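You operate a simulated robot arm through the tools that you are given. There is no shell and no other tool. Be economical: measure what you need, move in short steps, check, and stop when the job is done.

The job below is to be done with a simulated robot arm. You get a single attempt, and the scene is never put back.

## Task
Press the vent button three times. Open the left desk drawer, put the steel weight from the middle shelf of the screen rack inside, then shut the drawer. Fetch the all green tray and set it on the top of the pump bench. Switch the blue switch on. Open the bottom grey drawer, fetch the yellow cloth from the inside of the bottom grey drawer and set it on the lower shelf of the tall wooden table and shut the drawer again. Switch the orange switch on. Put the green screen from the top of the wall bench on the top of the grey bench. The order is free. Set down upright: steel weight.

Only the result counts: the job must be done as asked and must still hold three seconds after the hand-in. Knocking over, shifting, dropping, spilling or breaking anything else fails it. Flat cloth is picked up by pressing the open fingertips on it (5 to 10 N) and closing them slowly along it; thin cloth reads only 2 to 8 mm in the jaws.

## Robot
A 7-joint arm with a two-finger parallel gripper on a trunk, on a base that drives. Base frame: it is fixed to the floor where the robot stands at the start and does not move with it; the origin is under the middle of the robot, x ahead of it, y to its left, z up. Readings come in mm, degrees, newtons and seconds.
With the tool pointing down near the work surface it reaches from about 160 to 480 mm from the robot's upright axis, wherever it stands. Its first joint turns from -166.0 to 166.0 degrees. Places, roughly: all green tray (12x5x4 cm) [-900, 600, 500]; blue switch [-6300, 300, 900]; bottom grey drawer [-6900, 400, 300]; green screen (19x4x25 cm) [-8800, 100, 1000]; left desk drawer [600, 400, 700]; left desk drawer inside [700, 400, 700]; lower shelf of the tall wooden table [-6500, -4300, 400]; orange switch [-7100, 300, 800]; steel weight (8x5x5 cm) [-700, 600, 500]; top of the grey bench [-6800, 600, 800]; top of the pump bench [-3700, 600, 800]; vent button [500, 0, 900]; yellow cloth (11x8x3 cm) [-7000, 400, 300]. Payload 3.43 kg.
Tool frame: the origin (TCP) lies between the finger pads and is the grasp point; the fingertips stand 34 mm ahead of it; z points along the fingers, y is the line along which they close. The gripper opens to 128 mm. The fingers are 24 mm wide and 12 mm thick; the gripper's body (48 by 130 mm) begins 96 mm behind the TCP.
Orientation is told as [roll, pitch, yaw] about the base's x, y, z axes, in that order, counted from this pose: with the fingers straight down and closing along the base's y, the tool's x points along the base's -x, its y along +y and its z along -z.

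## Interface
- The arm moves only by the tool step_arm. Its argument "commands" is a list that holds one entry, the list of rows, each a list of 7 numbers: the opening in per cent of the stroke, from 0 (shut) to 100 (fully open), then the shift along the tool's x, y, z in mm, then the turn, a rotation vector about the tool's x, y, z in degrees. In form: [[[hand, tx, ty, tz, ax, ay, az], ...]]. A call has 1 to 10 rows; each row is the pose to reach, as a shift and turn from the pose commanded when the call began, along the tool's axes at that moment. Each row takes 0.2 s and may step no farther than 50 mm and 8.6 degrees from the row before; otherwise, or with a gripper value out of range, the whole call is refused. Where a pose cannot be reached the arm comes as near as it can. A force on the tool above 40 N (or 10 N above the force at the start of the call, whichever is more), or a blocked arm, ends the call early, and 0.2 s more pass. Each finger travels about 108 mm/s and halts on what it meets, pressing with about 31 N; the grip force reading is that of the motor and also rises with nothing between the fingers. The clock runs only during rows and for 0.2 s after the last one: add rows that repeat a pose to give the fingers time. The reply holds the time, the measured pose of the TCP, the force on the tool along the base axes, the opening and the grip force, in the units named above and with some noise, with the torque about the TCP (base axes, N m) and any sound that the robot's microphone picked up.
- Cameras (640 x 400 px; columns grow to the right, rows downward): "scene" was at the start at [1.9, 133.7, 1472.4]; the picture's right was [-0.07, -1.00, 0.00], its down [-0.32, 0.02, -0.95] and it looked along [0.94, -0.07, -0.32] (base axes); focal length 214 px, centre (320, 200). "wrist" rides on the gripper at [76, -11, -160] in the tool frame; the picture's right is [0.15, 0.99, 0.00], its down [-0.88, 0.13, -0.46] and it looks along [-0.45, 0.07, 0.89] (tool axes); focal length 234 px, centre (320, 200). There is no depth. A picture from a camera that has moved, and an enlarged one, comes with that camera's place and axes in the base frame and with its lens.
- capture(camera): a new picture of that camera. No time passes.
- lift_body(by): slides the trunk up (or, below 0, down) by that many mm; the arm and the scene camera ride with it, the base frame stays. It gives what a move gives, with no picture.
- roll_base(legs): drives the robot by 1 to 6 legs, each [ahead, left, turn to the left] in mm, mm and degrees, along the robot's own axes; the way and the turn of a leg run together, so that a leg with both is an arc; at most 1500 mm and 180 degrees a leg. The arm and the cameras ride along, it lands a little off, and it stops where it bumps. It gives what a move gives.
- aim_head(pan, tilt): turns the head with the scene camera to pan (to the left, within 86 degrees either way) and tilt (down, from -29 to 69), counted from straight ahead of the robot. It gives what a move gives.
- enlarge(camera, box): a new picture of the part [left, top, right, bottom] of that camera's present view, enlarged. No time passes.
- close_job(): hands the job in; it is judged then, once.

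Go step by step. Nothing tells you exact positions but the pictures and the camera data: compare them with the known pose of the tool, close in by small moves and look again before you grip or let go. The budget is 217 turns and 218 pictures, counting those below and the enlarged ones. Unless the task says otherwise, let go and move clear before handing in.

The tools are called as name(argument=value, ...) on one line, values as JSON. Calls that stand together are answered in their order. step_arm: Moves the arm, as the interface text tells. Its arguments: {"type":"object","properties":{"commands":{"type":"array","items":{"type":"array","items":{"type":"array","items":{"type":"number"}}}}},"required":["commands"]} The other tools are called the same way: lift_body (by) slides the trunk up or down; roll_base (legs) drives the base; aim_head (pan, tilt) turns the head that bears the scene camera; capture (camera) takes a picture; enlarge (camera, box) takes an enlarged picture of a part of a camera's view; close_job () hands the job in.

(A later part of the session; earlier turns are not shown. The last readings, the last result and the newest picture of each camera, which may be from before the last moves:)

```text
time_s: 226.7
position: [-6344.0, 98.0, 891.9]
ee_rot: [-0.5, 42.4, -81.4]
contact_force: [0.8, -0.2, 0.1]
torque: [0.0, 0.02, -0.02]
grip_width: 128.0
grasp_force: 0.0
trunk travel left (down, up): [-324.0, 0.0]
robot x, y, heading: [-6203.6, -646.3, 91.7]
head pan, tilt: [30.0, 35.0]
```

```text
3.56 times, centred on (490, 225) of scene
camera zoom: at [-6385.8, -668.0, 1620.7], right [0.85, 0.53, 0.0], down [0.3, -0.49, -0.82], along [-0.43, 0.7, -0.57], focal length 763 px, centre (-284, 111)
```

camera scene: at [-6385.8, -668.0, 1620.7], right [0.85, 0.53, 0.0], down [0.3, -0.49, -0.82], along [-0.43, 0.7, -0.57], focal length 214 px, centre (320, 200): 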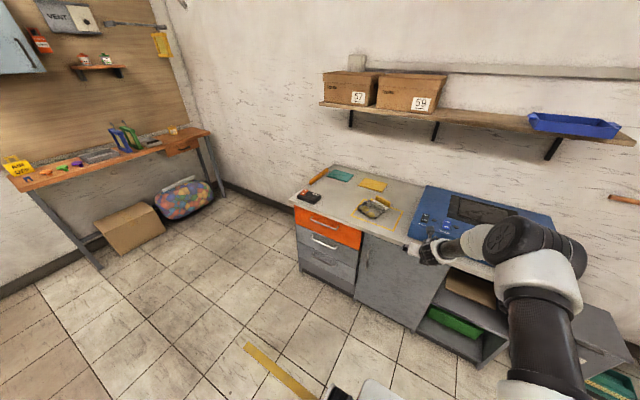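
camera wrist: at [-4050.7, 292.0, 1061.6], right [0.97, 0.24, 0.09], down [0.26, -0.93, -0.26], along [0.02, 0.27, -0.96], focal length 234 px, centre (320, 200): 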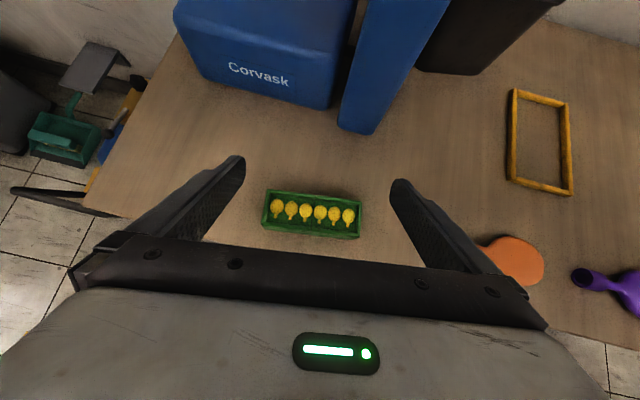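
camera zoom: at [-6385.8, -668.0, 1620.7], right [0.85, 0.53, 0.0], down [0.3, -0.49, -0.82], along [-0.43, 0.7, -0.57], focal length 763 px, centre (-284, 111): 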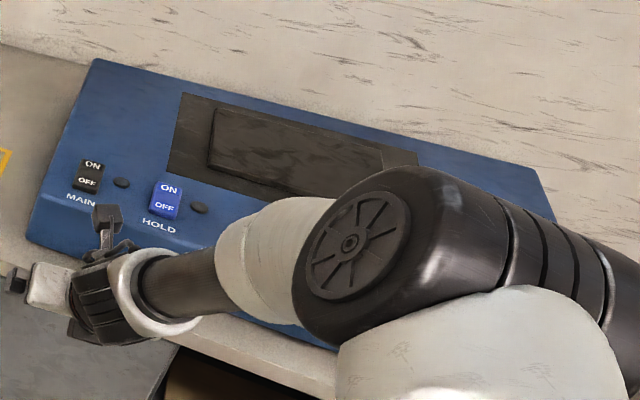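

I see the blue HOLD rocker on the console near (-6272, 365), the orange rocker on the WARM box at the bench's left end, and the green screen on the back wall bench. I'll approach the blue switch with closed fingers for a closer view.

step_arm(commands=[[[60, 17, 20, -19, 0, 0, 0], [20, 34, 40, -37, 0, 0, 0], [0, 54, 60, -59, 0, 0, 0], [0, 67, 70, -74, 0, 0, 0]]])

roll_base(legs=[[130, 0, -1.6]])

capture(camera="wrist")

```text
time_s: 227.7
position: [-6274.4, 110.1, 992.2]
ee_rot: [-0.5, 42.5, -81.3]
contact_force: [-0.1, -0.1, 0.3]
torque: [0.0, 0.01, -0.01]
grip_width: 0.1
grasp_force: 30.6
trunk travel left (down, up): [-324.0, 0.0]
robot x, y, heading: [-6202.4, -648.7, 91.6]
head pan, tilt: [30.0, 35.0]
```

```text
time_s: 228.9
position: [-6254.3, 242.9, 991.4]
ee_rot: [-0.5, 42.5, -82.9]
contact_force: [0.2, 0.5, -0.6]
torque: [-0.01, 0.03, 0.03]
grip_width: 0.2
grasp_force: 31.4
trunk travel left (down, up): [-324.0, 0.0]
robot x, y, heading: [-6200.7, -515.7, 90.0]
head pan, tilt: [30.0, 35.0]
```

```text
116 pictures are left
camera wrist: at [-6257.3, 188.8, 1160.1], right [0.97, 0.23, 0.09], down [0.25, -0.93, -0.26], along [0.03, 0.27, -0.96], focal length 234 px, centre (320, 200)
```

wrist: 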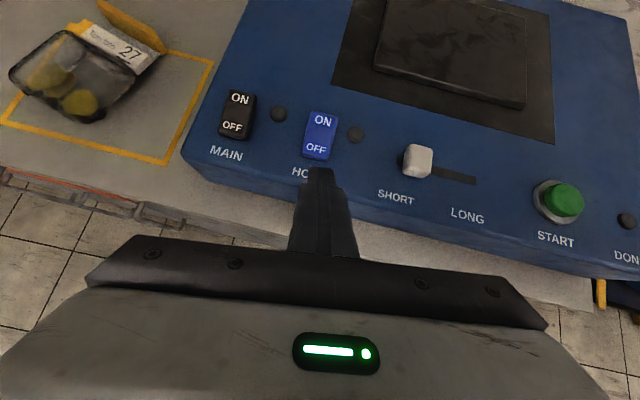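

step_arm(commands=[[[0, 22, 0, 7, 0, 0, 0], [0, 44, 0, 13, 0, 0, 0], [0, 50, -5, 19, 0, 0, 0], [0, 50, -5, 19, 0, 0, 0]]])

capture(camera="wrist")

```text
time_s: 229.9
position: [-6268.2, 290.9, 1011.8]
ee_rot: [-0.6, 42.5, -83.0]
contact_force: [-0.8, -0.2, 0.1]
torque: [0.0, -0.01, 0.02]
grip_width: 0.0
grasp_force: 30.8
trunk travel left (down, up): [-324.0, 0.0]
robot x, y, heading: [-6203.9, -520.6, 90.1]
head pan, tilt: [30.0, 35.0]
```

```text
115 pictures are left
camera wrist: at [-6269.7, 237.6, 1180.9], right [0.97, 0.23, 0.09], down [0.25, -0.93, -0.26], along [0.03, 0.27, -0.96], focal length 234 px, centre (320, 200)
```

wrist: 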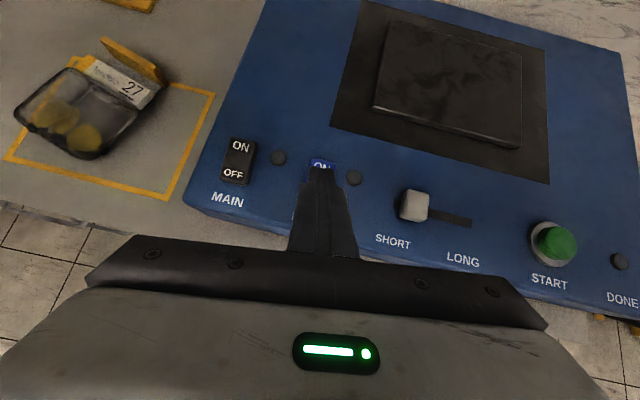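

The ON half of the blue rocker is at about (-6271, 367, 897). I'll move above it and press down slowly.

step_arm(commands=[[[0, 24, 4, 21, 0, 0, 0], [0, 48, 7, 43, 0, 0, 0], [0, 30, 7, 63, 0, 0, 0], [0, 12, 7, 83, 0, 0, 0], [0, 3, 7, 93, 0, 0, 0], [0, 3, 7, 93, 0, 0, 0]]])

capture(camera="wrist")

```text
time_s: 231.3
position: [-6270.1, 357.4, 947.0]
ee_rot: [-0.5, 42.7, -83.0]
contact_force: [-1.6, 6.4, 5.8]
torque: [0.19, 0.07, -0.01]
grip_width: 0.1
grasp_force: 30.6
trunk travel left (down, up): [-324.0, 0.0]
robot x, y, heading: [-6201.3, -518.5, 90.1]
head pan, tilt: [30.0, 35.0]
```

```text
114 pictures are left
camera wrist: at [-6271.0, 302.9, 1115.3], right [0.97, 0.23, 0.09], down [0.25, -0.93, -0.26], along [0.03, 0.28, -0.96], focal length 234 px, centre (320, 200)
```

wrist: 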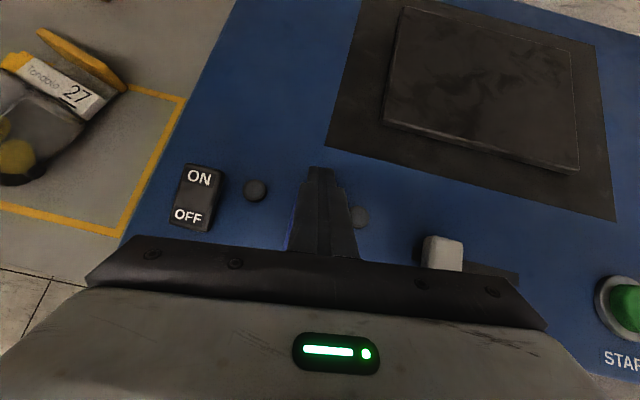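

The tip is a bit too far back, at the rocker's rear edge. I'll lift, shift about 9 mm toward me and press.

step_arm(commands=[[[0, 5, 0, -6, 0, 0, 0], [0, 0, 0, -13, 0, 0, 0], [0, -2, 0, -11, 0, 0, 0], [0, -6, 0, -6, 0, 0, 0], [0, -9, 0, -3, 0, 0, 0], [0, -12, 0, 0, 0, 0, 0], [0, -14, 0, 3, 0, 0, 0], [0, -16, 0, 5, 0, 0, 0]]])

capture(camera="wrist")

```text
time_s: 233.3
position: [-6267.7, 353.3, 942.7]
ee_rot: [-0.4, 43.7, -82.9]
contact_force: [0.8, 1.8, 9.8]
torque: [0.24, 0.07, 0.12]
grip_width: 0.0
grasp_force: 30.9
trunk travel left (down, up): [-324.0, 0.0]
robot x, y, heading: [-6203.5, -519.9, 90.3]
head pan, tilt: [30.0, 35.0]
stopped in row 8: the force on the tool passed its limit at 41 N (the readings are from after the stop); the commanded pose is now the measured one
```

```text
113 pictures are left
camera wrist: at [-6269.7, 296.1, 1110.2], right [0.97, 0.23, 0.1], down [0.25, -0.93, -0.28], along [0.03, 0.29, -0.96], focal length 234 px, centre (320, 200)
```

wrist: 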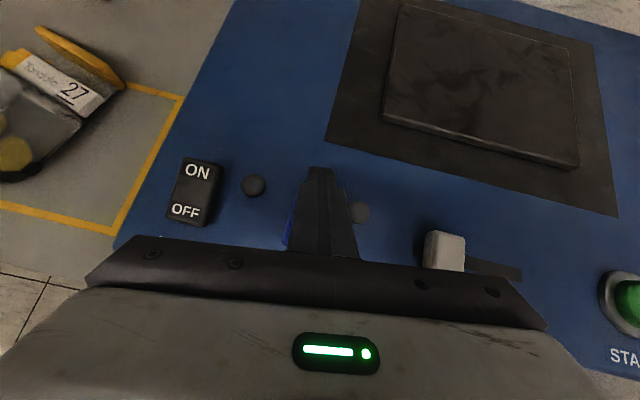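

step_arm(commands=[[[0, 10, 0, -12, 0, 0, 0], [0, 10, 0, -40, 0, 0, 0], [0, 0, 0, -75, 0, 0, 0], [0, 0, 0, -75, 0, 0, 0]]])

enlarge(camera="wrist", box=[200, 80, 440, 230])

```text
time_s: 234.3
position: [-6258.9, 301.5, 991.3]
ee_rot: [-0.4, 43.3, -83.0]
contact_force: [-0.3, -0.1, -0.2]
torque: [-0.01, 0.01, -0.01]
grip_width: 0.2
grasp_force: 31.0
trunk travel left (down, up): [-324.0, 0.0]
robot x, y, heading: [-6205.8, -516.4, 89.9]
head pan, tilt: [30.0, 35.0]
```

```text
2.67 times, centred on (320, 155) of wrist
camera zoom: at [-6261.5, 244.6, 1160.9], right [0.97, 0.23, 0.1], down [0.25, -0.93, -0.27], along [0.03, 0.29, -0.96], focal length 624 px, centre (320, 320)
```

zoom: 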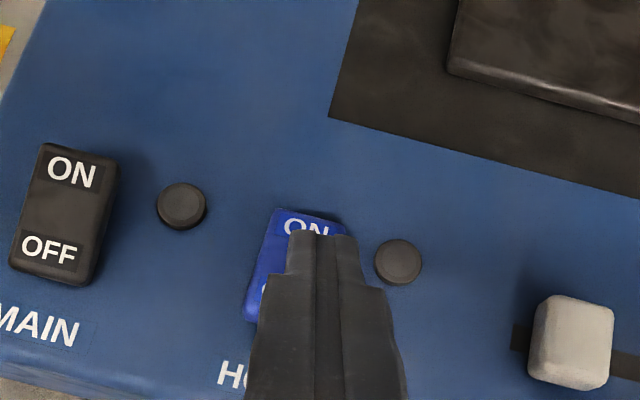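

step_arm(commands=[[[0, -5, 20, -30, 0, 0, 0], [0, -10, 50, -60, 0, 0, 0], [0, -10, 60, -60, 0, 0, 0]]])

enlarge(camera="wrist", box=[160, 80, 320, 180])

enlarge(camera="scene", box=[400, 170, 500, 240])

```text
time_s: 235.1
position: [-6194.4, 260.2, 1029.6]
ee_rot: [-0.3, 43.3, -83.0]
contact_force: [0.3, -0.7, -0.4]
torque: [-0.01, 0.01, -0.04]
grip_width: 0.0
grasp_force: 31.1
trunk travel left (down, up): [-324.0, 0.0]
robot x, y, heading: [-6201.2, -515.2, 90.2]
head pan, tilt: [30.0, 35.0]
```

```text
4.00 times, centred on (240, 130) of wrist
camera zoom: at [-6196.2, 204.2, 1198.2], right [0.97, 0.23, 0.09], down [0.25, -0.93, -0.27], along [0.02, 0.29, -0.96], focal length 937 px, centre (640, 480)
```

zoom: 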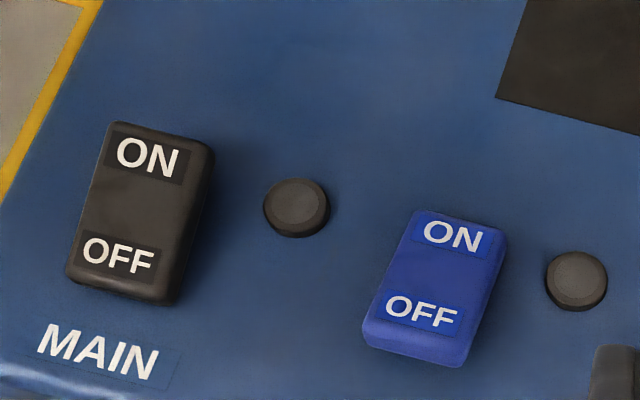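

```text
5.71 times, centred on (450, 205) of scene
camera zoom: at [-6387.8, -531.9, 1620.7], right [0.87, 0.5, 0.0], down [0.29, -0.5, -0.82], along [-0.41, 0.71, -0.57], focal length 1226 px, centre (-423, 171)
```

zoom: 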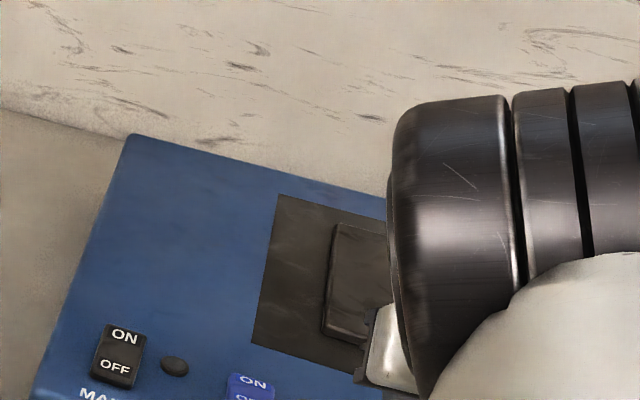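

The blue rocker's ON end is now down (its geometry clearly differs from the neighbouring MAIN switch), so it's switched on. Next I'll drive left to the orange switch.

roll_base(legs=[[-100, 0, 0], [0, 900, 0]])

capture(camera="wrist")

aim_head(pan=10, tilt=40)

capture(camera="scene")

```text
time_s: 244.7
position: [-7074.8, 161.9, 1030.3]
ee_rot: [-0.4, 43.3, -83.2]
contact_force: [-0.1, 0.4, 0.0]
torque: [-0.01, -0.03, 0.0]
grip_width: 0.3
grasp_force: 31.0
trunk travel left (down, up): [-324.0, 0.0]
robot x, y, heading: [-7092.3, -618.3, 89.8]
head pan, tilt: [30.0, 35.0]
```

```text
109 pictures are left
camera wrist: at [-7077.6, 106.6, 1198.1], right [0.97, 0.23, 0.09], down [0.24, -0.93, -0.27], along [0.03, 0.29, -0.96], focal length 234 px, centre (320, 200)
```

wrist: 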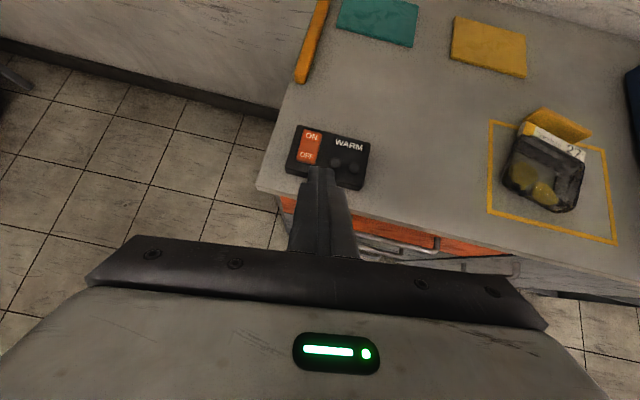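

```text
time_s: 245.5
position: [-7074.4, 163.2, 1029.2]
ee_rot: [-0.4, 43.3, -83.3]
contact_force: [0.0, 0.5, -0.1]
torque: [-0.03, 0.01, 0.03]
grip_width: 0.0
grasp_force: 31.2
trunk travel left (down, up): [-324.0, 0.0]
robot x, y, heading: [-7092.4, -614.2, 89.9]
head pan, tilt: [10.0, 40.0]
```

```text
108 pictures are left
camera scene: at [-7243.9, -621.3, 1613.1], right [0.99, 0.17, 0.0], down [0.11, -0.63, -0.77], along [-0.13, 0.76, -0.64], focal length 214 px, centre (320, 200)
```

scene: 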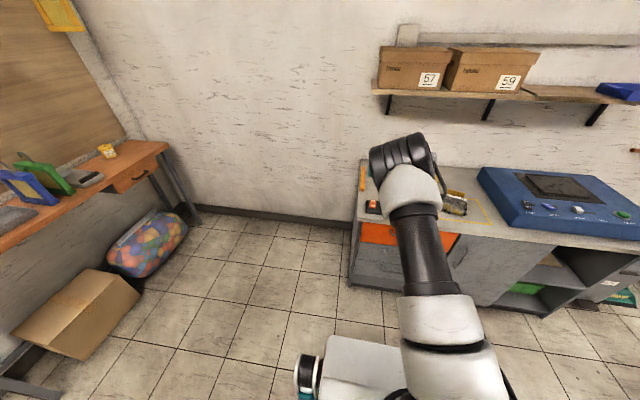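

roll_base(legs=[[75, 20, 0]])

capture(camera="wrist")

```text
time_s: 246.6
position: [-7093.2, 236.8, 1030.9]
ee_rot: [-0.4, 43.2, -83.4]
contact_force: [0.0, -0.2, -0.7]
torque: [0.04, 0.01, 0.02]
grip_width: 0.0
grasp_force: 31.5
trunk travel left (down, up): [-324.0, 0.0]
robot x, y, heading: [-7105.5, -541.7, 89.8]
head pan, tilt: [10.0, 40.0]
```

```text
107 pictures are left
camera wrist: at [-7096.1, 181.5, 1197.7], right [0.97, 0.23, 0.09], down [0.24, -0.93, -0.27], along [0.03, 0.29, -0.96], focal length 234 px, centre (320, 200)
```

wrist: 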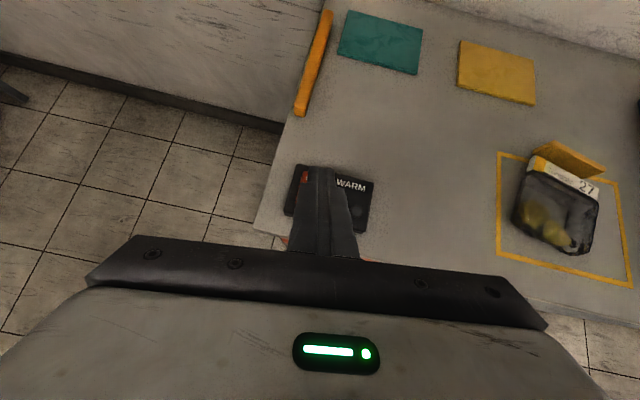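

The orange ON half is near (-7106, 325, ~835). I'll go above it, then press down slowly.

step_arm(commands=[[[0, 27, -1, 26, 0, 0, 0], [0, 54, -2, 51, 0, 0, 0], [0, 31, -2, 75, 0, 0, 0], [0, 5, -2, 103, 0, 0, 0], [0, -18, -2, 128, 0, 0, 0], [0, -35, -2, 147, 0, 0, 0], [0, -35, -2, 147, 0, 0, 0]]])

enlarge(camera="wrist", box=[220, 100, 420, 225])

enlarge(camera="scene", box=[330, 140, 450, 240])

```text
time_s: 248.2
position: [-7104.9, 311.3, 900.4]
ee_rot: [-0.5, 43.4, -83.4]
contact_force: [0.3, 0.2, 0.6]
torque: [0.01, 0.01, 0.0]
grip_width: 0.2
grasp_force: 31.2
trunk travel left (down, up): [-324.0, 0.0]
robot x, y, heading: [-7109.2, -541.5, 89.4]
head pan, tilt: [10.0, 40.0]
```

```text
3.20 times, centred on (320, 162) of wrist
camera zoom: at [-7107.4, 254.4, 1068.1], right [0.97, 0.23, 0.09], down [0.24, -0.93, -0.27], along [0.03, 0.29, -0.96], focal length 749 px, centre (320, 320)
```

zoom: 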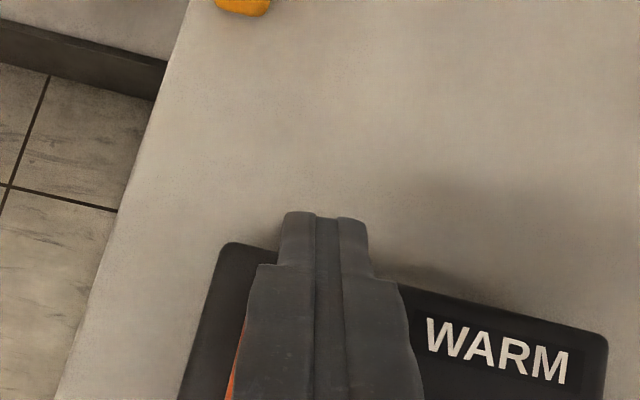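

```text
4.00 times, centred on (390, 190) of scene
camera zoom: at [-7263.0, -546.6, 1613.1], right [0.99, 0.17, 0.0], down [0.11, -0.63, -0.77], along [-0.13, 0.76, -0.64], focal length 858 px, centre (40, 240)
```

zoom: 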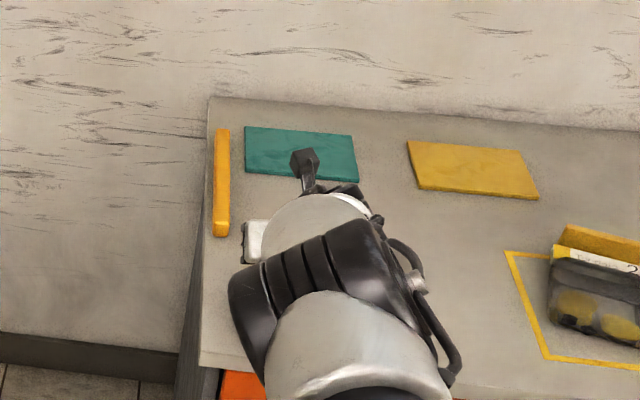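

step_arm(commands=[[[0, -7, -2, 7, 0, 0, 0], [0, -12, -2, 13, 0, 0, 0], [0, -15, -2, 16, 0, 0, 0], [0, -18, -2, 19, 0, 0, 0], [0, -20, -2, 22, 0, 0, 0], [0, -23, -2, 24, 0, 0, 0], [0, -25, -2, 26, 0, 0, 0], [0, -27, -2, 28, 0, 0, 0]]])

```text
time_s: 250.0
position: [-7108.3, 311.5, 870.8]
ee_rot: [-0.3, 44.1, -83.3]
contact_force: [4.0, -3.5, 38.5]
torque: [0.41, 0.0, -0.18]
grip_width: 0.3
grasp_force: 30.5
trunk travel left (down, up): [-324.0, 0.0]
robot x, y, heading: [-7106.7, -540.6, 89.9]
head pan, tilt: [10.0, 40.0]
```

Firm contact of about 38 N. I'll lift off and check the rocker.

step_arm(commands=[[[0, 10, 0, -11, 0, 0, 0], [0, 30, 10, -34, 0, 0, 0], [0, 50, 30, -65, 0, 0, 0], [0, 50, 55, -100, 0, 0, 0], [0, 50, 70, -120, 0, 0, 0]]])

enlarge(camera="wrist", box=[200, 100, 360, 200])

```text
time_s: 251.2
position: [-7033.1, 273.2, 980.9]
ee_rot: [-0.6, 43.2, -83.3]
contact_force: [-0.4, -0.7, -0.1]
torque: [-0.01, -0.02, 0.0]
grip_width: 0.2
grasp_force: 30.9
trunk travel left (down, up): [-324.0, 0.0]
robot x, y, heading: [-7110.9, -541.3, 89.7]
head pan, tilt: [10.0, 40.0]
```

```text
4.00 times, centred on (280, 150) of wrist
camera zoom: at [-7035.4, 217.5, 1150.1], right [0.97, 0.23, 0.09], down [0.24, -0.93, -0.27], along [0.03, 0.29, -0.96], focal length 937 px, centre (480, 400)
```

zoom: 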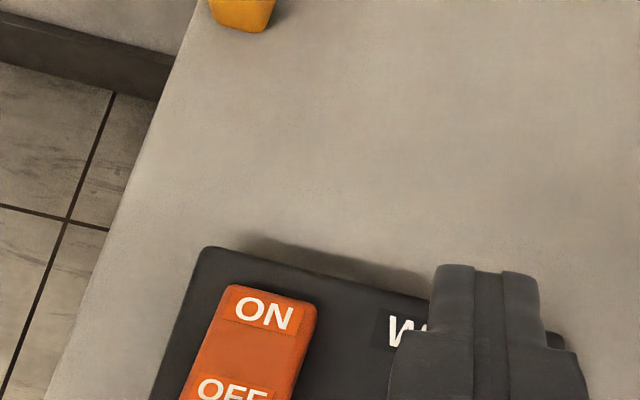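

enlarge(camera="wrist", box=[200, 140, 360, 240])

```text
4.00 times, centred on (280, 190) of wrist
camera zoom: at [-7035.4, 217.5, 1150.1], right [0.97, 0.23, 0.09], down [0.24, -0.93, -0.27], along [0.03, 0.29, -0.96], focal length 937 px, centre (480, 240)
```

zoom: 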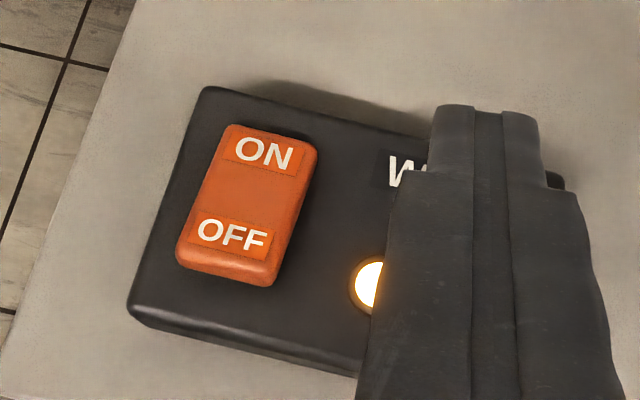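

The WARM lamp is lit, so the orange switch is on. Now I'll back away to view the drawers of the grey bench.

roll_base(legs=[[-350, 0, 0]])

aim_head(pan=-5, tilt=45)

capture(camera="scene")

```text
time_s: 253.4
position: [-7033.8, -76.8, 981.5]
ee_rot: [-0.4, 43.4, -83.4]
contact_force: [0.0, 0.0, 0.0]
torque: [-0.02, 0.01, -0.03]
grip_width: 0.2
grasp_force: 31.0
trunk travel left (down, up): [-324.0, 0.0]
robot x, y, heading: [-7108.1, -889.6, 89.5]
head pan, tilt: [10.0, 40.0]
```

```text
time_s: 254.2
position: [-7034.9, -76.4, 980.9]
ee_rot: [-0.4, 43.2, -83.4]
contact_force: [-0.4, 0.1, 0.3]
torque: [0.03, -0.04, -0.05]
grip_width: 0.3
grasp_force: 30.8
trunk travel left (down, up): [-324.0, 0.0]
robot x, y, heading: [-7107.5, -890.4, 89.7]
head pan, tilt: [-5.0, 45.0]
```

```text
102 pictures are left
camera scene: at [-7243.3, -898.6, 1605.9], right [1.0, -0.09, 0.0], down [-0.07, -0.7, -0.71], along [0.07, 0.7, -0.71], focal length 214 px, centre (320, 200)
```

scene: 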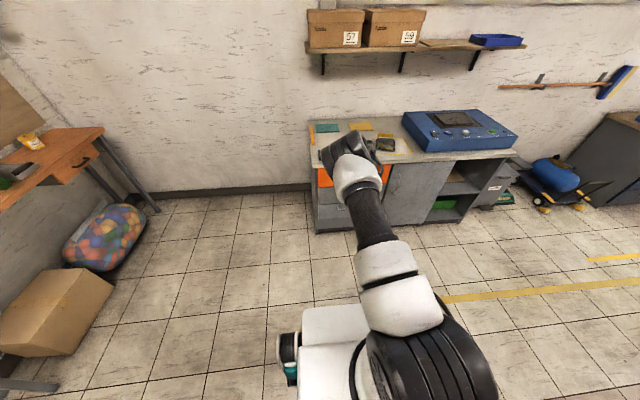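

The arm hides the drawers. I'll lower the trunk and turn the hand horizontal (closing vertically) as for the first drawer, which also gives a better view from the wrist.

lift_body(by=-324)

step_arm(commands=[[[20, 0, 0, 0, 0, 7.8, 0], [40, 0, 0, 0, 0, 15.6, 0], [40, 0, 0, 0, 0, 23.4, 0], [40, 0, 0, 0, 0, 31.2, 0], [40, 0, 0, 0, 0, 39, 0], [40, 0, 0, 0, 0, 46.7, 0], [40, 0, 0, 0, 0, 46.7, 0]]])

capture(camera="wrist")

capture(camera="scene")

```text
time_s: 257.4
position: [-7034.0, -75.7, 658.0]
ee_rot: [-0.5, 43.3, -83.4]
contact_force: [-0.4, -0.1, -0.2]
torque: [-0.03, -0.02, 0.0]
grip_width: 0.0
grasp_force: 31.2
trunk travel left (down, up): [0.0, 324.0]
robot x, y, heading: [-7111.7, -889.8, 89.8]
head pan, tilt: [-5.0, 45.0]
```

```text
time_s: 259.0
position: [-7033.7, -76.3, 658.3]
ee_rot: [-100.7, 89.7, 176.3]
contact_force: [0.9, -0.6, 0.6]
torque: [-0.01, -0.03, -0.03]
grip_width: 51.1
grasp_force: 0.1
trunk travel left (down, up): [0.0, 324.0]
robot x, y, heading: [-7109.4, -891.5, 89.7]
head pan, tilt: [-5.0, 45.0]
```

```text
101 pictures are left
camera wrist: at [-7024.6, -236.1, 734.2], right [0.98, 0.12, 0.14], down [0.18, -0.44, -0.88], along [-0.04, 0.89, -0.45], focal length 234 px, centre (320, 200)
```

wrist: 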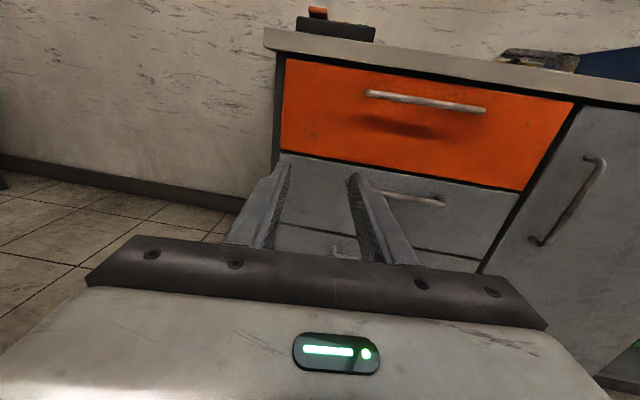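

```text
100 pictures are left
camera scene: at [-7243.2, -898.6, 1281.8], right [1.0, -0.09, 0.0], down [-0.07, -0.7, -0.71], along [0.07, 0.7, -0.71], focal length 214 px, centre (320, 200)
```

scene: 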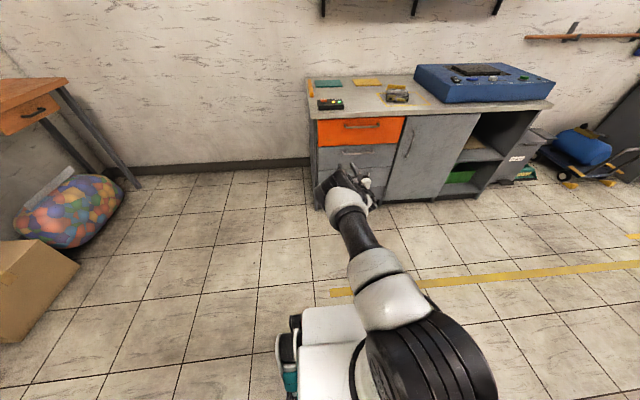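

enlarge(camera="scene", box=[300, 90, 440, 210])

step_arm(commands=[[[40, 0, 0, 0, 0, 0, 8.5], [40, 0, 0, 0, 0, 0, 17], [40, 0, 0, 0, 0, 0, 25.5], [40, 0, 0, 0, 0, 0, 34], [40, 0, 0, 0, 0, 0, 42.5], [40, 0, 0, 0, 0, 0, 51], [40, 0, 0, 0, 0, 0, 59.5], [40, 0, 0, 0, 0, 0, 68], [40, 0, 0, 0, 0, 0, 76.5], [40, 0, 0, 0, 0, 0, 85]]])

capture(camera="wrist")

```text
3.33 times, centred on (370, 150) of scene
camera zoom: at [-7243.2, -898.6, 1281.8], right [1.0, -0.09, 0.0], down [-0.07, -0.7, -0.71], along [0.07, 0.7, -0.71], focal length 715 px, centre (153, 367)
```

zoom: 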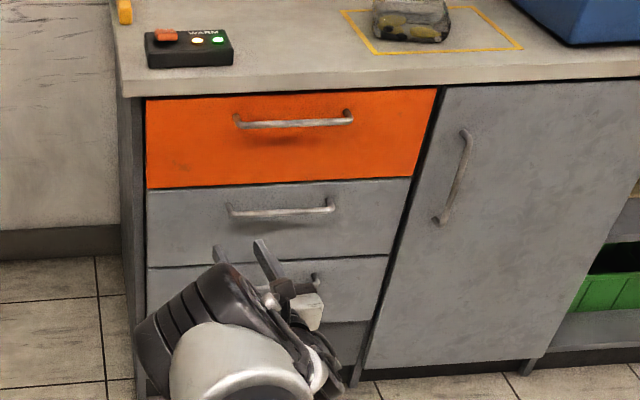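

```text
time_s: 261.2
position: [-7034.3, -76.3, 657.8]
ee_rot: [-89.9, 4.5, -173.1]
contact_force: [0.3, -0.9, -0.1]
torque: [0.0, 0.01, 0.02]
grip_width: 51.4
grasp_force: 0.1
trunk travel left (down, up): [0.0, 324.0]
robot x, y, heading: [-7107.4, -890.9, 89.7]
head pan, tilt: [-5.0, 45.0]
```

```text
98 pictures are left
camera wrist: at [-6939.6, -226.0, 675.2], right [0.22, 0.03, -0.97], down [-0.81, -0.56, -0.2], along [-0.55, 0.83, -0.1], focal length 234 px, centre (320, 200)
```

wrist: 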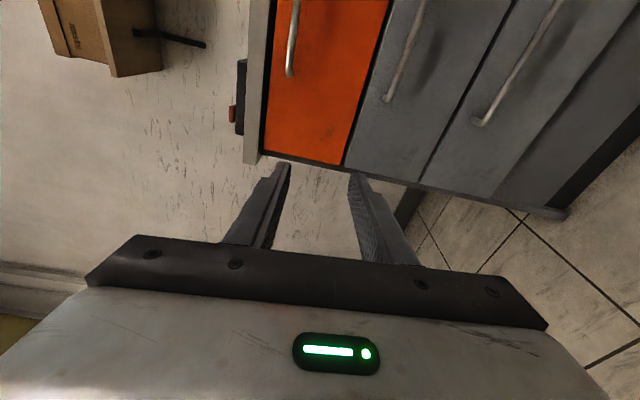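

All three drawer handles are visible; the bottom one is near x -6890, z ≈ 350. I'll finish aligning the hand and lower it in free space.

step_arm(commands=[[[40, 0, 40, -21, 0, 3.5, 2.5], [40, 0, 80, -42, 0, 6.9, 4.5], [40, 0, 120, -63, 0, 6.9, 4.5], [40, 0, 160, -84, 0, 6.9, 4.5], [40, 0, 200, -105, 0, 6.9, 4.5], [40, 0, 240, -126, 0, 6.9, 4.5], [40, 0, 280, -150, 0, 6.9, 4.5]]])

roll_base(legs=[[0, -150, 0]])

capture(camera="wrist")

capture(camera="scene")

```text
time_s: 262.8
position: [-6996.5, -206.7, 409.4]
ee_rot: [-90.3, 0.2, -179.9]
contact_force: [0.7, 0.0, -1.0]
torque: [0.01, -0.02, 0.03]
grip_width: 51.1
grasp_force: 0.0
out of reach, approached as far as the arm can: row 7
trunk travel left (down, up): [0.0, 324.0]
robot x, y, heading: [-7108.7, -891.9, 89.4]
head pan, tilt: [-5.0, 45.0]
```

```text
time_s: 264.9
position: [-6849.3, -206.4, 410.1]
ee_rot: [-90.2, 0.3, -179.8]
contact_force: [0.0, -0.9, 0.5]
torque: [0.02, 0.02, 0.0]
grip_width: 50.9
grasp_force: 0.0
trunk travel left (down, up): [0.0, 324.0]
robot x, y, heading: [-6956.7, -890.6, 89.7]
head pan, tilt: [-5.0, 45.0]
```

```text
97 pictures are left
camera wrist: at [-6772.1, -367.2, 420.8], right [0.15, 0.0, -0.99], down [-0.88, -0.46, -0.13], along [-0.45, 0.89, -0.06], focal length 234 px, centre (320, 200)
```

wrist: 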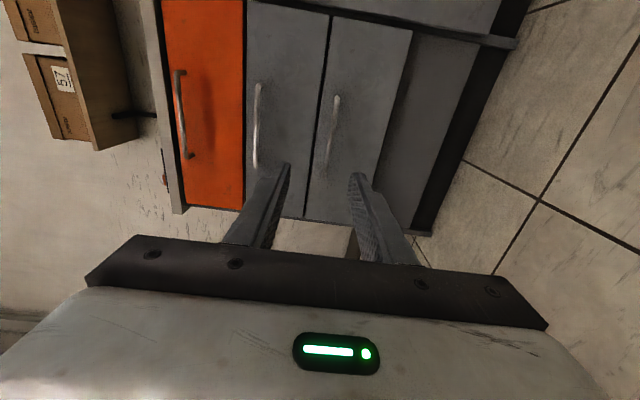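

```text
96 pictures are left
camera scene: at [-7093.9, -899.7, 1281.8], right [1.0, -0.09, 0.0], down [-0.06, -0.7, -0.71], along [0.06, 0.7, -0.71], focal length 214 px, centre (320, 200)
```

scene: 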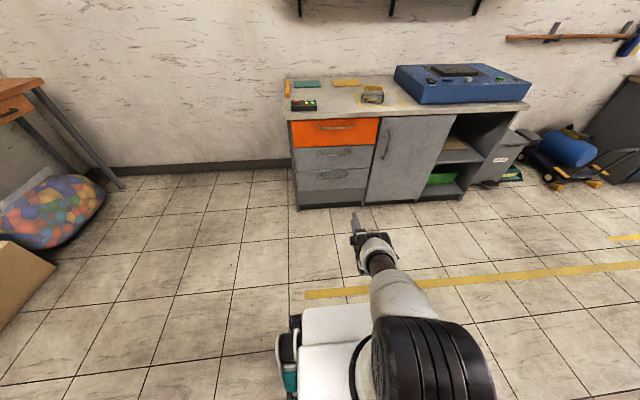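

The bottom handle lies at about x -6796…-6971, z ≈ 380. I'll adjust height and drive toward it.

step_arm(commands=[[[40, -15, 15, -10, 0, 0, 0], [40, -35, 29, -20, 0, 0, 0], [40, -35, 29, -20, 0, 0, 0]]])

roll_base(legs=[[330, 0, 0]])

capture(camera="wrist")

```text
time_s: 265.7
position: [-6912.2, -232.2, 397.3]
ee_rot: [-90.4, 0.3, -179.7]
contact_force: [-0.6, -0.5, 0.1]
torque: [-0.03, 0.02, 0.02]
grip_width: 51.1
grasp_force: 0.1
out of reach, approached as far as the arm can: row 1, 2, 3
trunk travel left (down, up): [0.0, 324.0]
robot x, y, heading: [-6956.7, -891.9, 89.8]
head pan, tilt: [-5.0, 45.0]
```

```text
time_s: 267.9
position: [-6913.1, 92.9, 398.9]
ee_rot: [-90.2, 0.1, -179.6]
contact_force: [0.2, 0.6, 0.3]
torque: [-0.01, -0.02, 0.02]
grip_width: 51.2
grasp_force: 0.1
trunk travel left (down, up): [0.0, 324.0]
robot x, y, heading: [-6958.3, -565.3, 90.1]
head pan, tilt: [-5.0, 45.0]
```

```text
95 pictures are left
camera wrist: at [-6834.8, -67.1, 408.1], right [0.15, 0.0, -0.99], down [-0.88, -0.46, -0.13], along [-0.46, 0.89, -0.06], focal length 234 px, centre (320, 200)
```

wrist: 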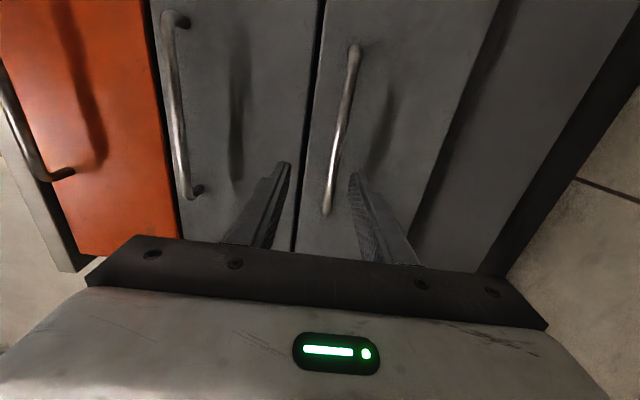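

The arm is near its low limit when horizontal, so I'll pitch the hand 20° down to ease reach, lower a bit and close in.

step_arm(commands=[[[40, 0, 0, 0, -7, 0, 0], [40, 0, 0, 0, -14, 0, 0], [40, 5, 10, 0, -20, 0, 0], [40, 10, 20, 15, -20, 0, 0], [40, 15, 20, 35, -20, 0, 0]]])

capture(camera="wrist")

```text
time_s: 269.1
position: [-6897.6, 127.1, 376.9]
ee_rot: [-70.1, 0.1, -179.7]
contact_force: [1.0, 0.3, 0.7]
torque: [0.02, -0.02, 0.0]
grip_width: 51.3
grasp_force: 0.2
trunk travel left (down, up): [0.0, 324.0]
robot x, y, heading: [-6959.0, -565.8, 89.8]
head pan, tilt: [-5.0, 45.0]
```

```text
94 pictures are left
camera wrist: at [-6820.4, -19.4, 441.4], right [0.15, -0.34, -0.93], down [-0.88, -0.48, 0.03], along [-0.45, 0.81, -0.37], focal length 234 px, centre (320, 200)
```

wrist: 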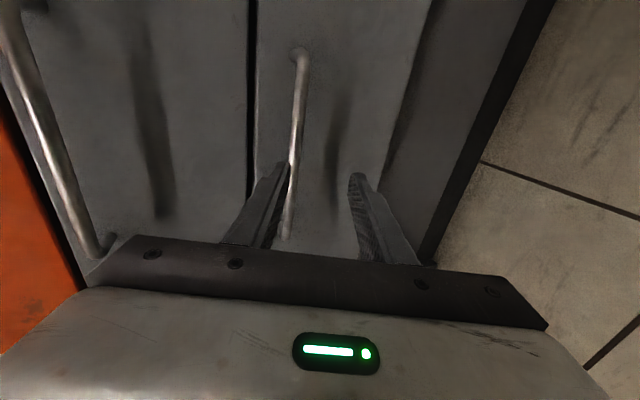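

The bar is at about y 177, z 382. I'll raise the hand slightly to centre on it and slide in.

step_arm(commands=[[[40, 5, -11, 0, 0, 0, 0], [40, 10, -22, 5, 0, 0, 0], [40, 10, -22, 15, 0, 0, 0], [40, 10, -22, 22, 0, 0, 0]]])

capture(camera="wrist")

```text
time_s: 270.1
position: [-6887.9, 157.5, 391.3]
ee_rot: [-70.2, 0.1, -179.7]
contact_force: [0.1, 0.9, 0.2]
torque: [0.04, 0.0, 0.0]
grip_width: 51.1
grasp_force: 0.0
trunk travel left (down, up): [0.0, 324.0]
robot x, y, heading: [-6957.4, -567.2, 90.1]
head pan, tilt: [-5.0, 45.0]
```

```text
93 pictures are left
camera wrist: at [-6809.7, 9.6, 455.6], right [0.15, -0.33, -0.93], down [-0.88, -0.48, 0.03], along [-0.45, 0.81, -0.36], focal length 234 px, centre (320, 200)
```

wrist: 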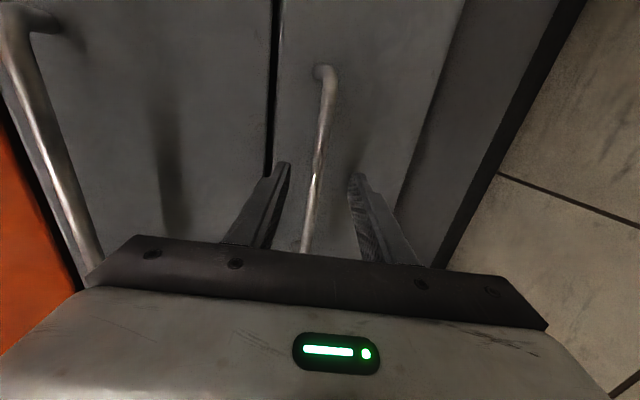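

step_arm(commands=[[[40, 0, 0, 8, 0, 0, 0], [40, 0, 0, 15, 0, 0, 0], [20, 0, 0, 15, 0, 0, 0], [0, 0, 0, 15, 0, 0, 0], [0, 0, 0, 15, 0, 0, 0], [0, 0, 0, 15, 0, 0, 0]]])

capture(camera="wrist")

```text
time_s: 271.4
position: [-6889.3, 172.2, 388.0]
ee_rot: [-70.4, 0.2, -179.7]
contact_force: [1.1, 1.2, 10.8]
torque: [0.3, 0.18, -0.01]
grip_width: 11.9
grasp_force: 44.8
trunk travel left (down, up): [0.0, 324.0]
robot x, y, heading: [-6956.6, -569.2, 89.8]
head pan, tilt: [-5.0, 45.0]
```

```text
92 pictures are left
camera wrist: at [-6810.6, 24.5, 452.5], right [0.15, -0.33, -0.93], down [-0.88, -0.48, 0.03], along [-0.45, 0.81, -0.36], focal length 234 px, centre (320, 200)
```

wrist: 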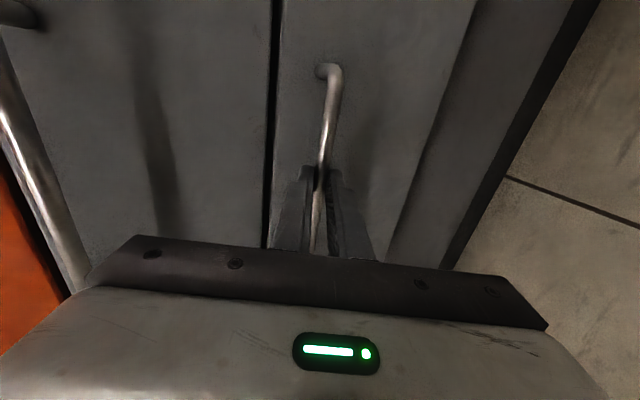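

Gripped. I'll pull straight out with the arm.

step_arm(commands=[[[0, 0, 3, -9, 0, 0, 0], [0, 0, 9, -24, 0, 0, 0], [0, 0, 15, -42, 0, 0, 0], [0, 0, 22, -61, 0, 0, 0], [0, 0, 29, -80, 0, 0, 0], [0, 0, 36, -99, 0, 0, 0], [0, 0, 43, -118, 0, 0, 0], [0, 0, 50, -137, 0, 0, 0]]])

roll_base(legs=[[-120, 0, 0]])

capture(camera="wrist")

capture(camera="scene")

```text
time_s: 273.2
position: [-6887.6, 27.3, 389.4]
ee_rot: [-70.8, 0.1, -179.6]
contact_force: [-3.6, 1.4, 28.6]
torque: [0.74, -0.15, -0.93]
grip_width: 11.6
grasp_force: 44.7
trunk travel left (down, up): [0.0, 324.0]
robot x, y, heading: [-6959.4, -566.4, 90.0]
head pan, tilt: [-5.0, 45.0]
```

```text
time_s: 274.5
position: [-6888.3, -91.5, 387.4]
ee_rot: [-70.8, 0.1, -179.4]
contact_force: [-9.5, -0.2, 27.3]
torque: [0.71, 0.3, 0.3]
grip_width: 11.6
grasp_force: 45.3
trunk travel left (down, up): [0.0, 324.0]
robot x, y, heading: [-6960.9, -685.1, 89.9]
head pan, tilt: [-5.0, 45.0]
```

```text
91 pictures are left
camera wrist: at [-6810.0, -238.5, 451.7], right [0.15, -0.33, -0.93], down [-0.88, -0.48, 0.03], along [-0.46, 0.81, -0.36], focal length 234 px, centre (320, 200)
```

wrist: 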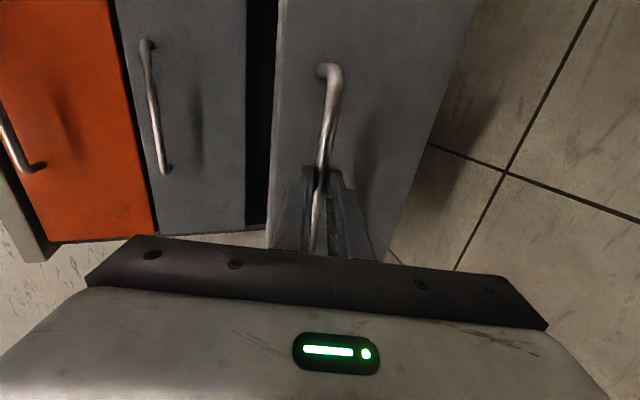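

```text
90 pictures are left
camera scene: at [-7093.5, -695.0, 1281.8], right [1.0, -0.09, 0.0], down [-0.06, -0.7, -0.71], along [0.06, 0.71, -0.71], focal length 214 px, centre (320, 200)
```

scene: 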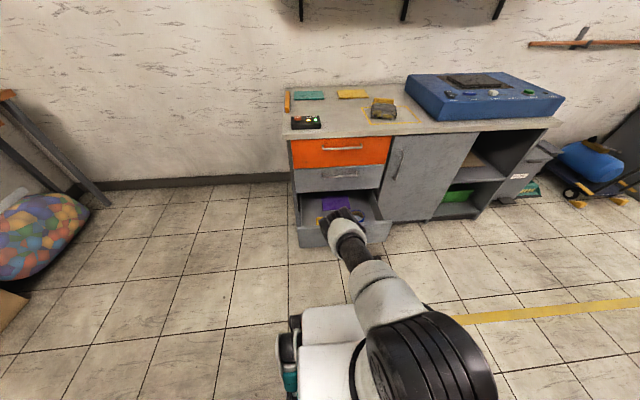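

The drawer is out about 260 mm with cloths visible inside. I'll zoom in.

enlarge(camera="scene", box=[285, 160, 405, 250])

```text
4.44 times, centred on (345, 205) of scene
camera zoom: at [-7093.5, -695.0, 1281.8], right [1.0, -0.09, 0.0], down [-0.06, -0.7, -0.71], along [0.06, 0.71, -0.71], focal length 953 px, centre (209, 178)
```

zoom: 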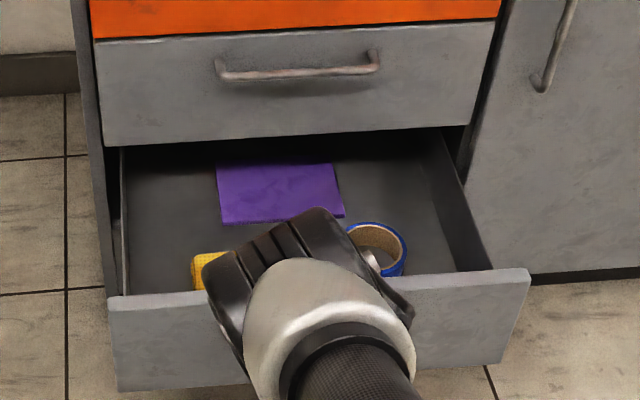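

The yellow cloth sits at the left front of the drawer, with a purple cloth and a tape roll I must avoid. I'll release the handle and back off.

step_arm(commands=[[[20, 0, -3, 0, 0, 0, 0], [45, 0, -6, 0, 0, 0, 0], [45, 0, -6, 0, 0, 0, 0]]])

capture(camera="wrist")

```text
time_s: 275.3
position: [-6889.0, -89.8, 393.9]
ee_rot: [-70.6, 0.0, -179.5]
contact_force: [0.5, -0.2, -0.6]
torque: [-0.02, 0.0, -0.01]
grip_width: 57.7
grasp_force: 0.1
trunk travel left (down, up): [0.0, 324.0]
robot x, y, heading: [-6958.1, -685.7, 89.8]
head pan, tilt: [-5.0, 45.0]
```

```text
88 pictures are left
camera wrist: at [-6810.5, -236.3, 457.0], right [0.15, -0.33, -0.93], down [-0.88, -0.48, 0.03], along [-0.46, 0.81, -0.36], focal length 234 px, centre (320, 200)
```

wrist: 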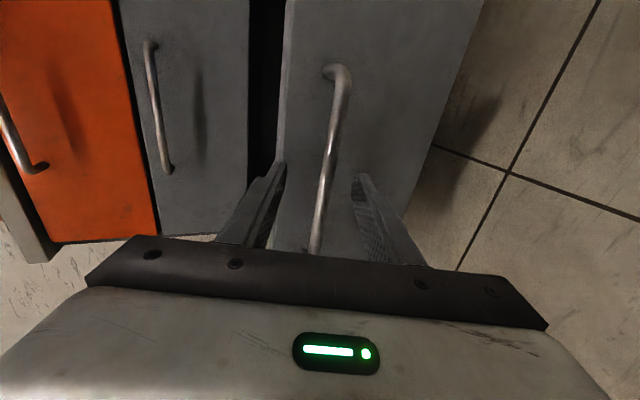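

roll_base(legs=[[-120, 0, 0]])

step_arm(commands=[[[60, 0, -23, -8, 0, 0, -8.5], [80, 0, -47, -17, 0, 0, -17], [100, 0, -70, -25, 0, 0, -25.5], [100, 0, -94, -34, 0, 0, -34], [100, 0, -117, -42, 0, 0, -42.5], [100, 0, -141, -51, 0, 0, -51], [100, 0, -164, -59, 0, 0, -59.5], [100, 0, -188, -68, 0, 0, -68], [100, 0, -211, -76, 0, 0, -76.5], [100, 0, -235, -85, 0, 0, -85]]])

step_arm(commands=[[[100, 0, 0, 0, 0, -7.8, -3], [100, 0, 0, 0, 0, -15.6, -5], [100, 0, 0, 0, 0, -23.4, -5], [100, 0, 0, 0, 0, -31, -5], [100, 0, 0, 0, 0, -39, -5], [100, 0, 0, 0, 0, -46, -5], [100, 0, 0, 0, 0, -54, -5], [100, 0, 0, 0, 0, -62, -5]]])

capture(camera="wrist")

capture(camera="scene")

```text
time_s: 276.5
position: [-6888.7, -209.3, 393.8]
ee_rot: [-70.6, 0.1, -179.6]
contact_force: [-0.2, 0.4, 0.1]
torque: [0.02, -0.02, 0.0]
grip_width: 57.7
grasp_force: 0.2
trunk travel left (down, up): [0.0, 324.0]
robot x, y, heading: [-6959.3, -805.7, 90.0]
head pan, tilt: [-5.0, 45.0]
```

```text
time_s: 278.7
position: [-6888.4, -210.6, 642.9]
ee_rot: [-13.3, 70.0, -103.8]
contact_force: [0.3, -0.7, 0.1]
torque: [-0.01, 0.04, -0.01]
grip_width: 128.2
grasp_force: 0.1
trunk travel left (down, up): [0.0, 324.0]
robot x, y, heading: [-6960.5, -803.6, 89.7]
head pan, tilt: [-5.0, 45.0]
```

```text
time_s: 280.5
position: [-6888.2, -211.6, 642.8]
ee_rot: [-1.7, 8.7, -87.9]
contact_force: [0.4, 0.2, 1.1]
torque: [0.02, -0.01, 0.01]
grip_width: 127.7
grasp_force: 0.1
trunk travel left (down, up): [0.0, 324.0]
robot x, y, heading: [-6958.5, -806.4, 90.0]
head pan, tilt: [-5.0, 45.0]
```

```text
87 pictures are left
camera wrist: at [-6895.3, -161.7, 812.7], right [0.98, 0.18, -0.01], down [0.18, -0.93, 0.31], along [0.05, -0.31, -0.95], focal length 234 px, centre (320, 200)
```

wrist: 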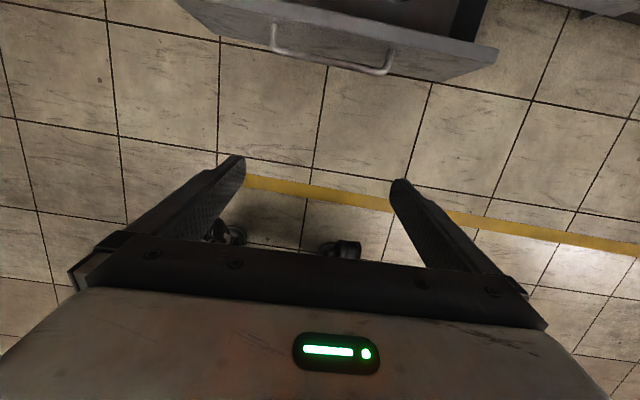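

```text
86 pictures are left
camera scene: at [-7093.8, -813.8, 1281.8], right [1.0, -0.09, 0.0], down [-0.06, -0.7, -0.71], along [0.06, 0.7, -0.71], focal length 214 px, centre (320, 200)
```

scene: 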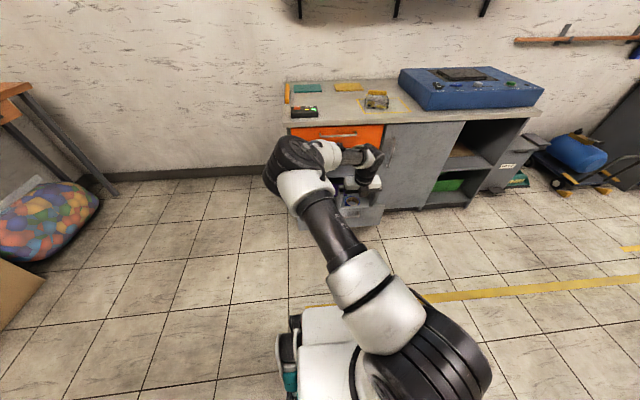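

With the hand nearly vertical the elbow swings out toward the bench. I'll use about 60° pitch instead, which suffices for the cloth, and check the elbow.

step_arm(commands=[[[100, 0, 0, 0, 0, 7, 0], [100, 0, 0, 0, 0, 14, 0], [100, 0, 0, 0, 0, 21, 0], [100, 0, 0, 0, 0, 21, 0]]])

capture(camera="scene")

```text
time_s: 281.5
position: [-6887.7, -212.3, 643.3]
ee_rot: [-1.9, 29.7, -88.7]
contact_force: [-0.2, 1.3, 0.6]
torque: [0.01, -0.03, -0.02]
grip_width: 127.8
grasp_force: 0.0
trunk travel left (down, up): [0.0, 324.0]
robot x, y, heading: [-6957.9, -802.7, 89.9]
head pan, tilt: [-5.0, 45.0]
```

```text
85 pictures are left
camera scene: at [-7093.7, -813.7, 1281.8], right [1.0, -0.09, 0.0], down [-0.06, -0.7, -0.71], along [0.06, 0.7, -0.71], focal length 214 px, centre (320, 200)
```

scene: 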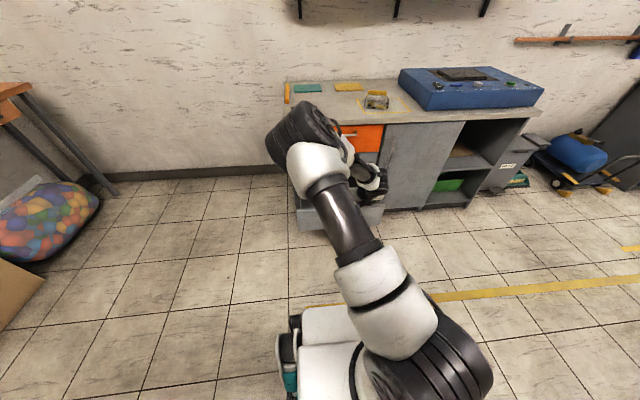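

The elbow now stays higher and clear. I'll drive so the hand hovers over the drawer and look down.

roll_base(legs=[[190, 110, 0]])

capture(camera="wrist")

```text
time_s: 283.2
position: [-6996.9, -20.3, 645.1]
ee_rot: [-1.8, 29.7, -88.6]
contact_force: [-0.7, 0.6, -0.9]
torque: [0.03, 0.0, -0.01]
grip_width: 127.9
grasp_force: 0.1
trunk travel left (down, up): [0.0, 324.0]
robot x, y, heading: [-7069.3, -613.4, 89.6]
head pan, tilt: [-5.0, 45.0]
```

```text
84 pictures are left
camera wrist: at [-7001.4, -34.8, 819.7], right [0.98, 0.17, 0.04], down [0.17, -0.98, -0.04], along [0.04, 0.05, -1.0], focal length 234 px, centre (320, 200)
```

wrist: 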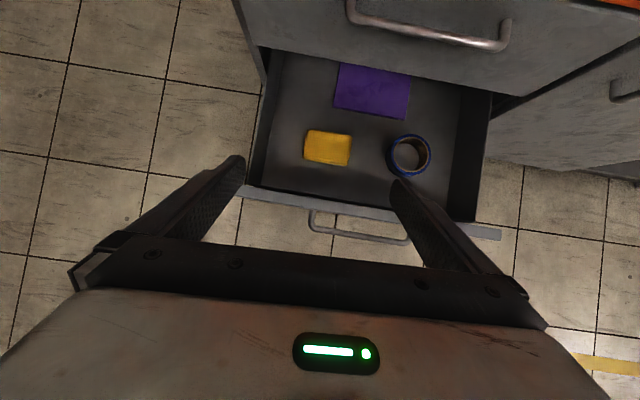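

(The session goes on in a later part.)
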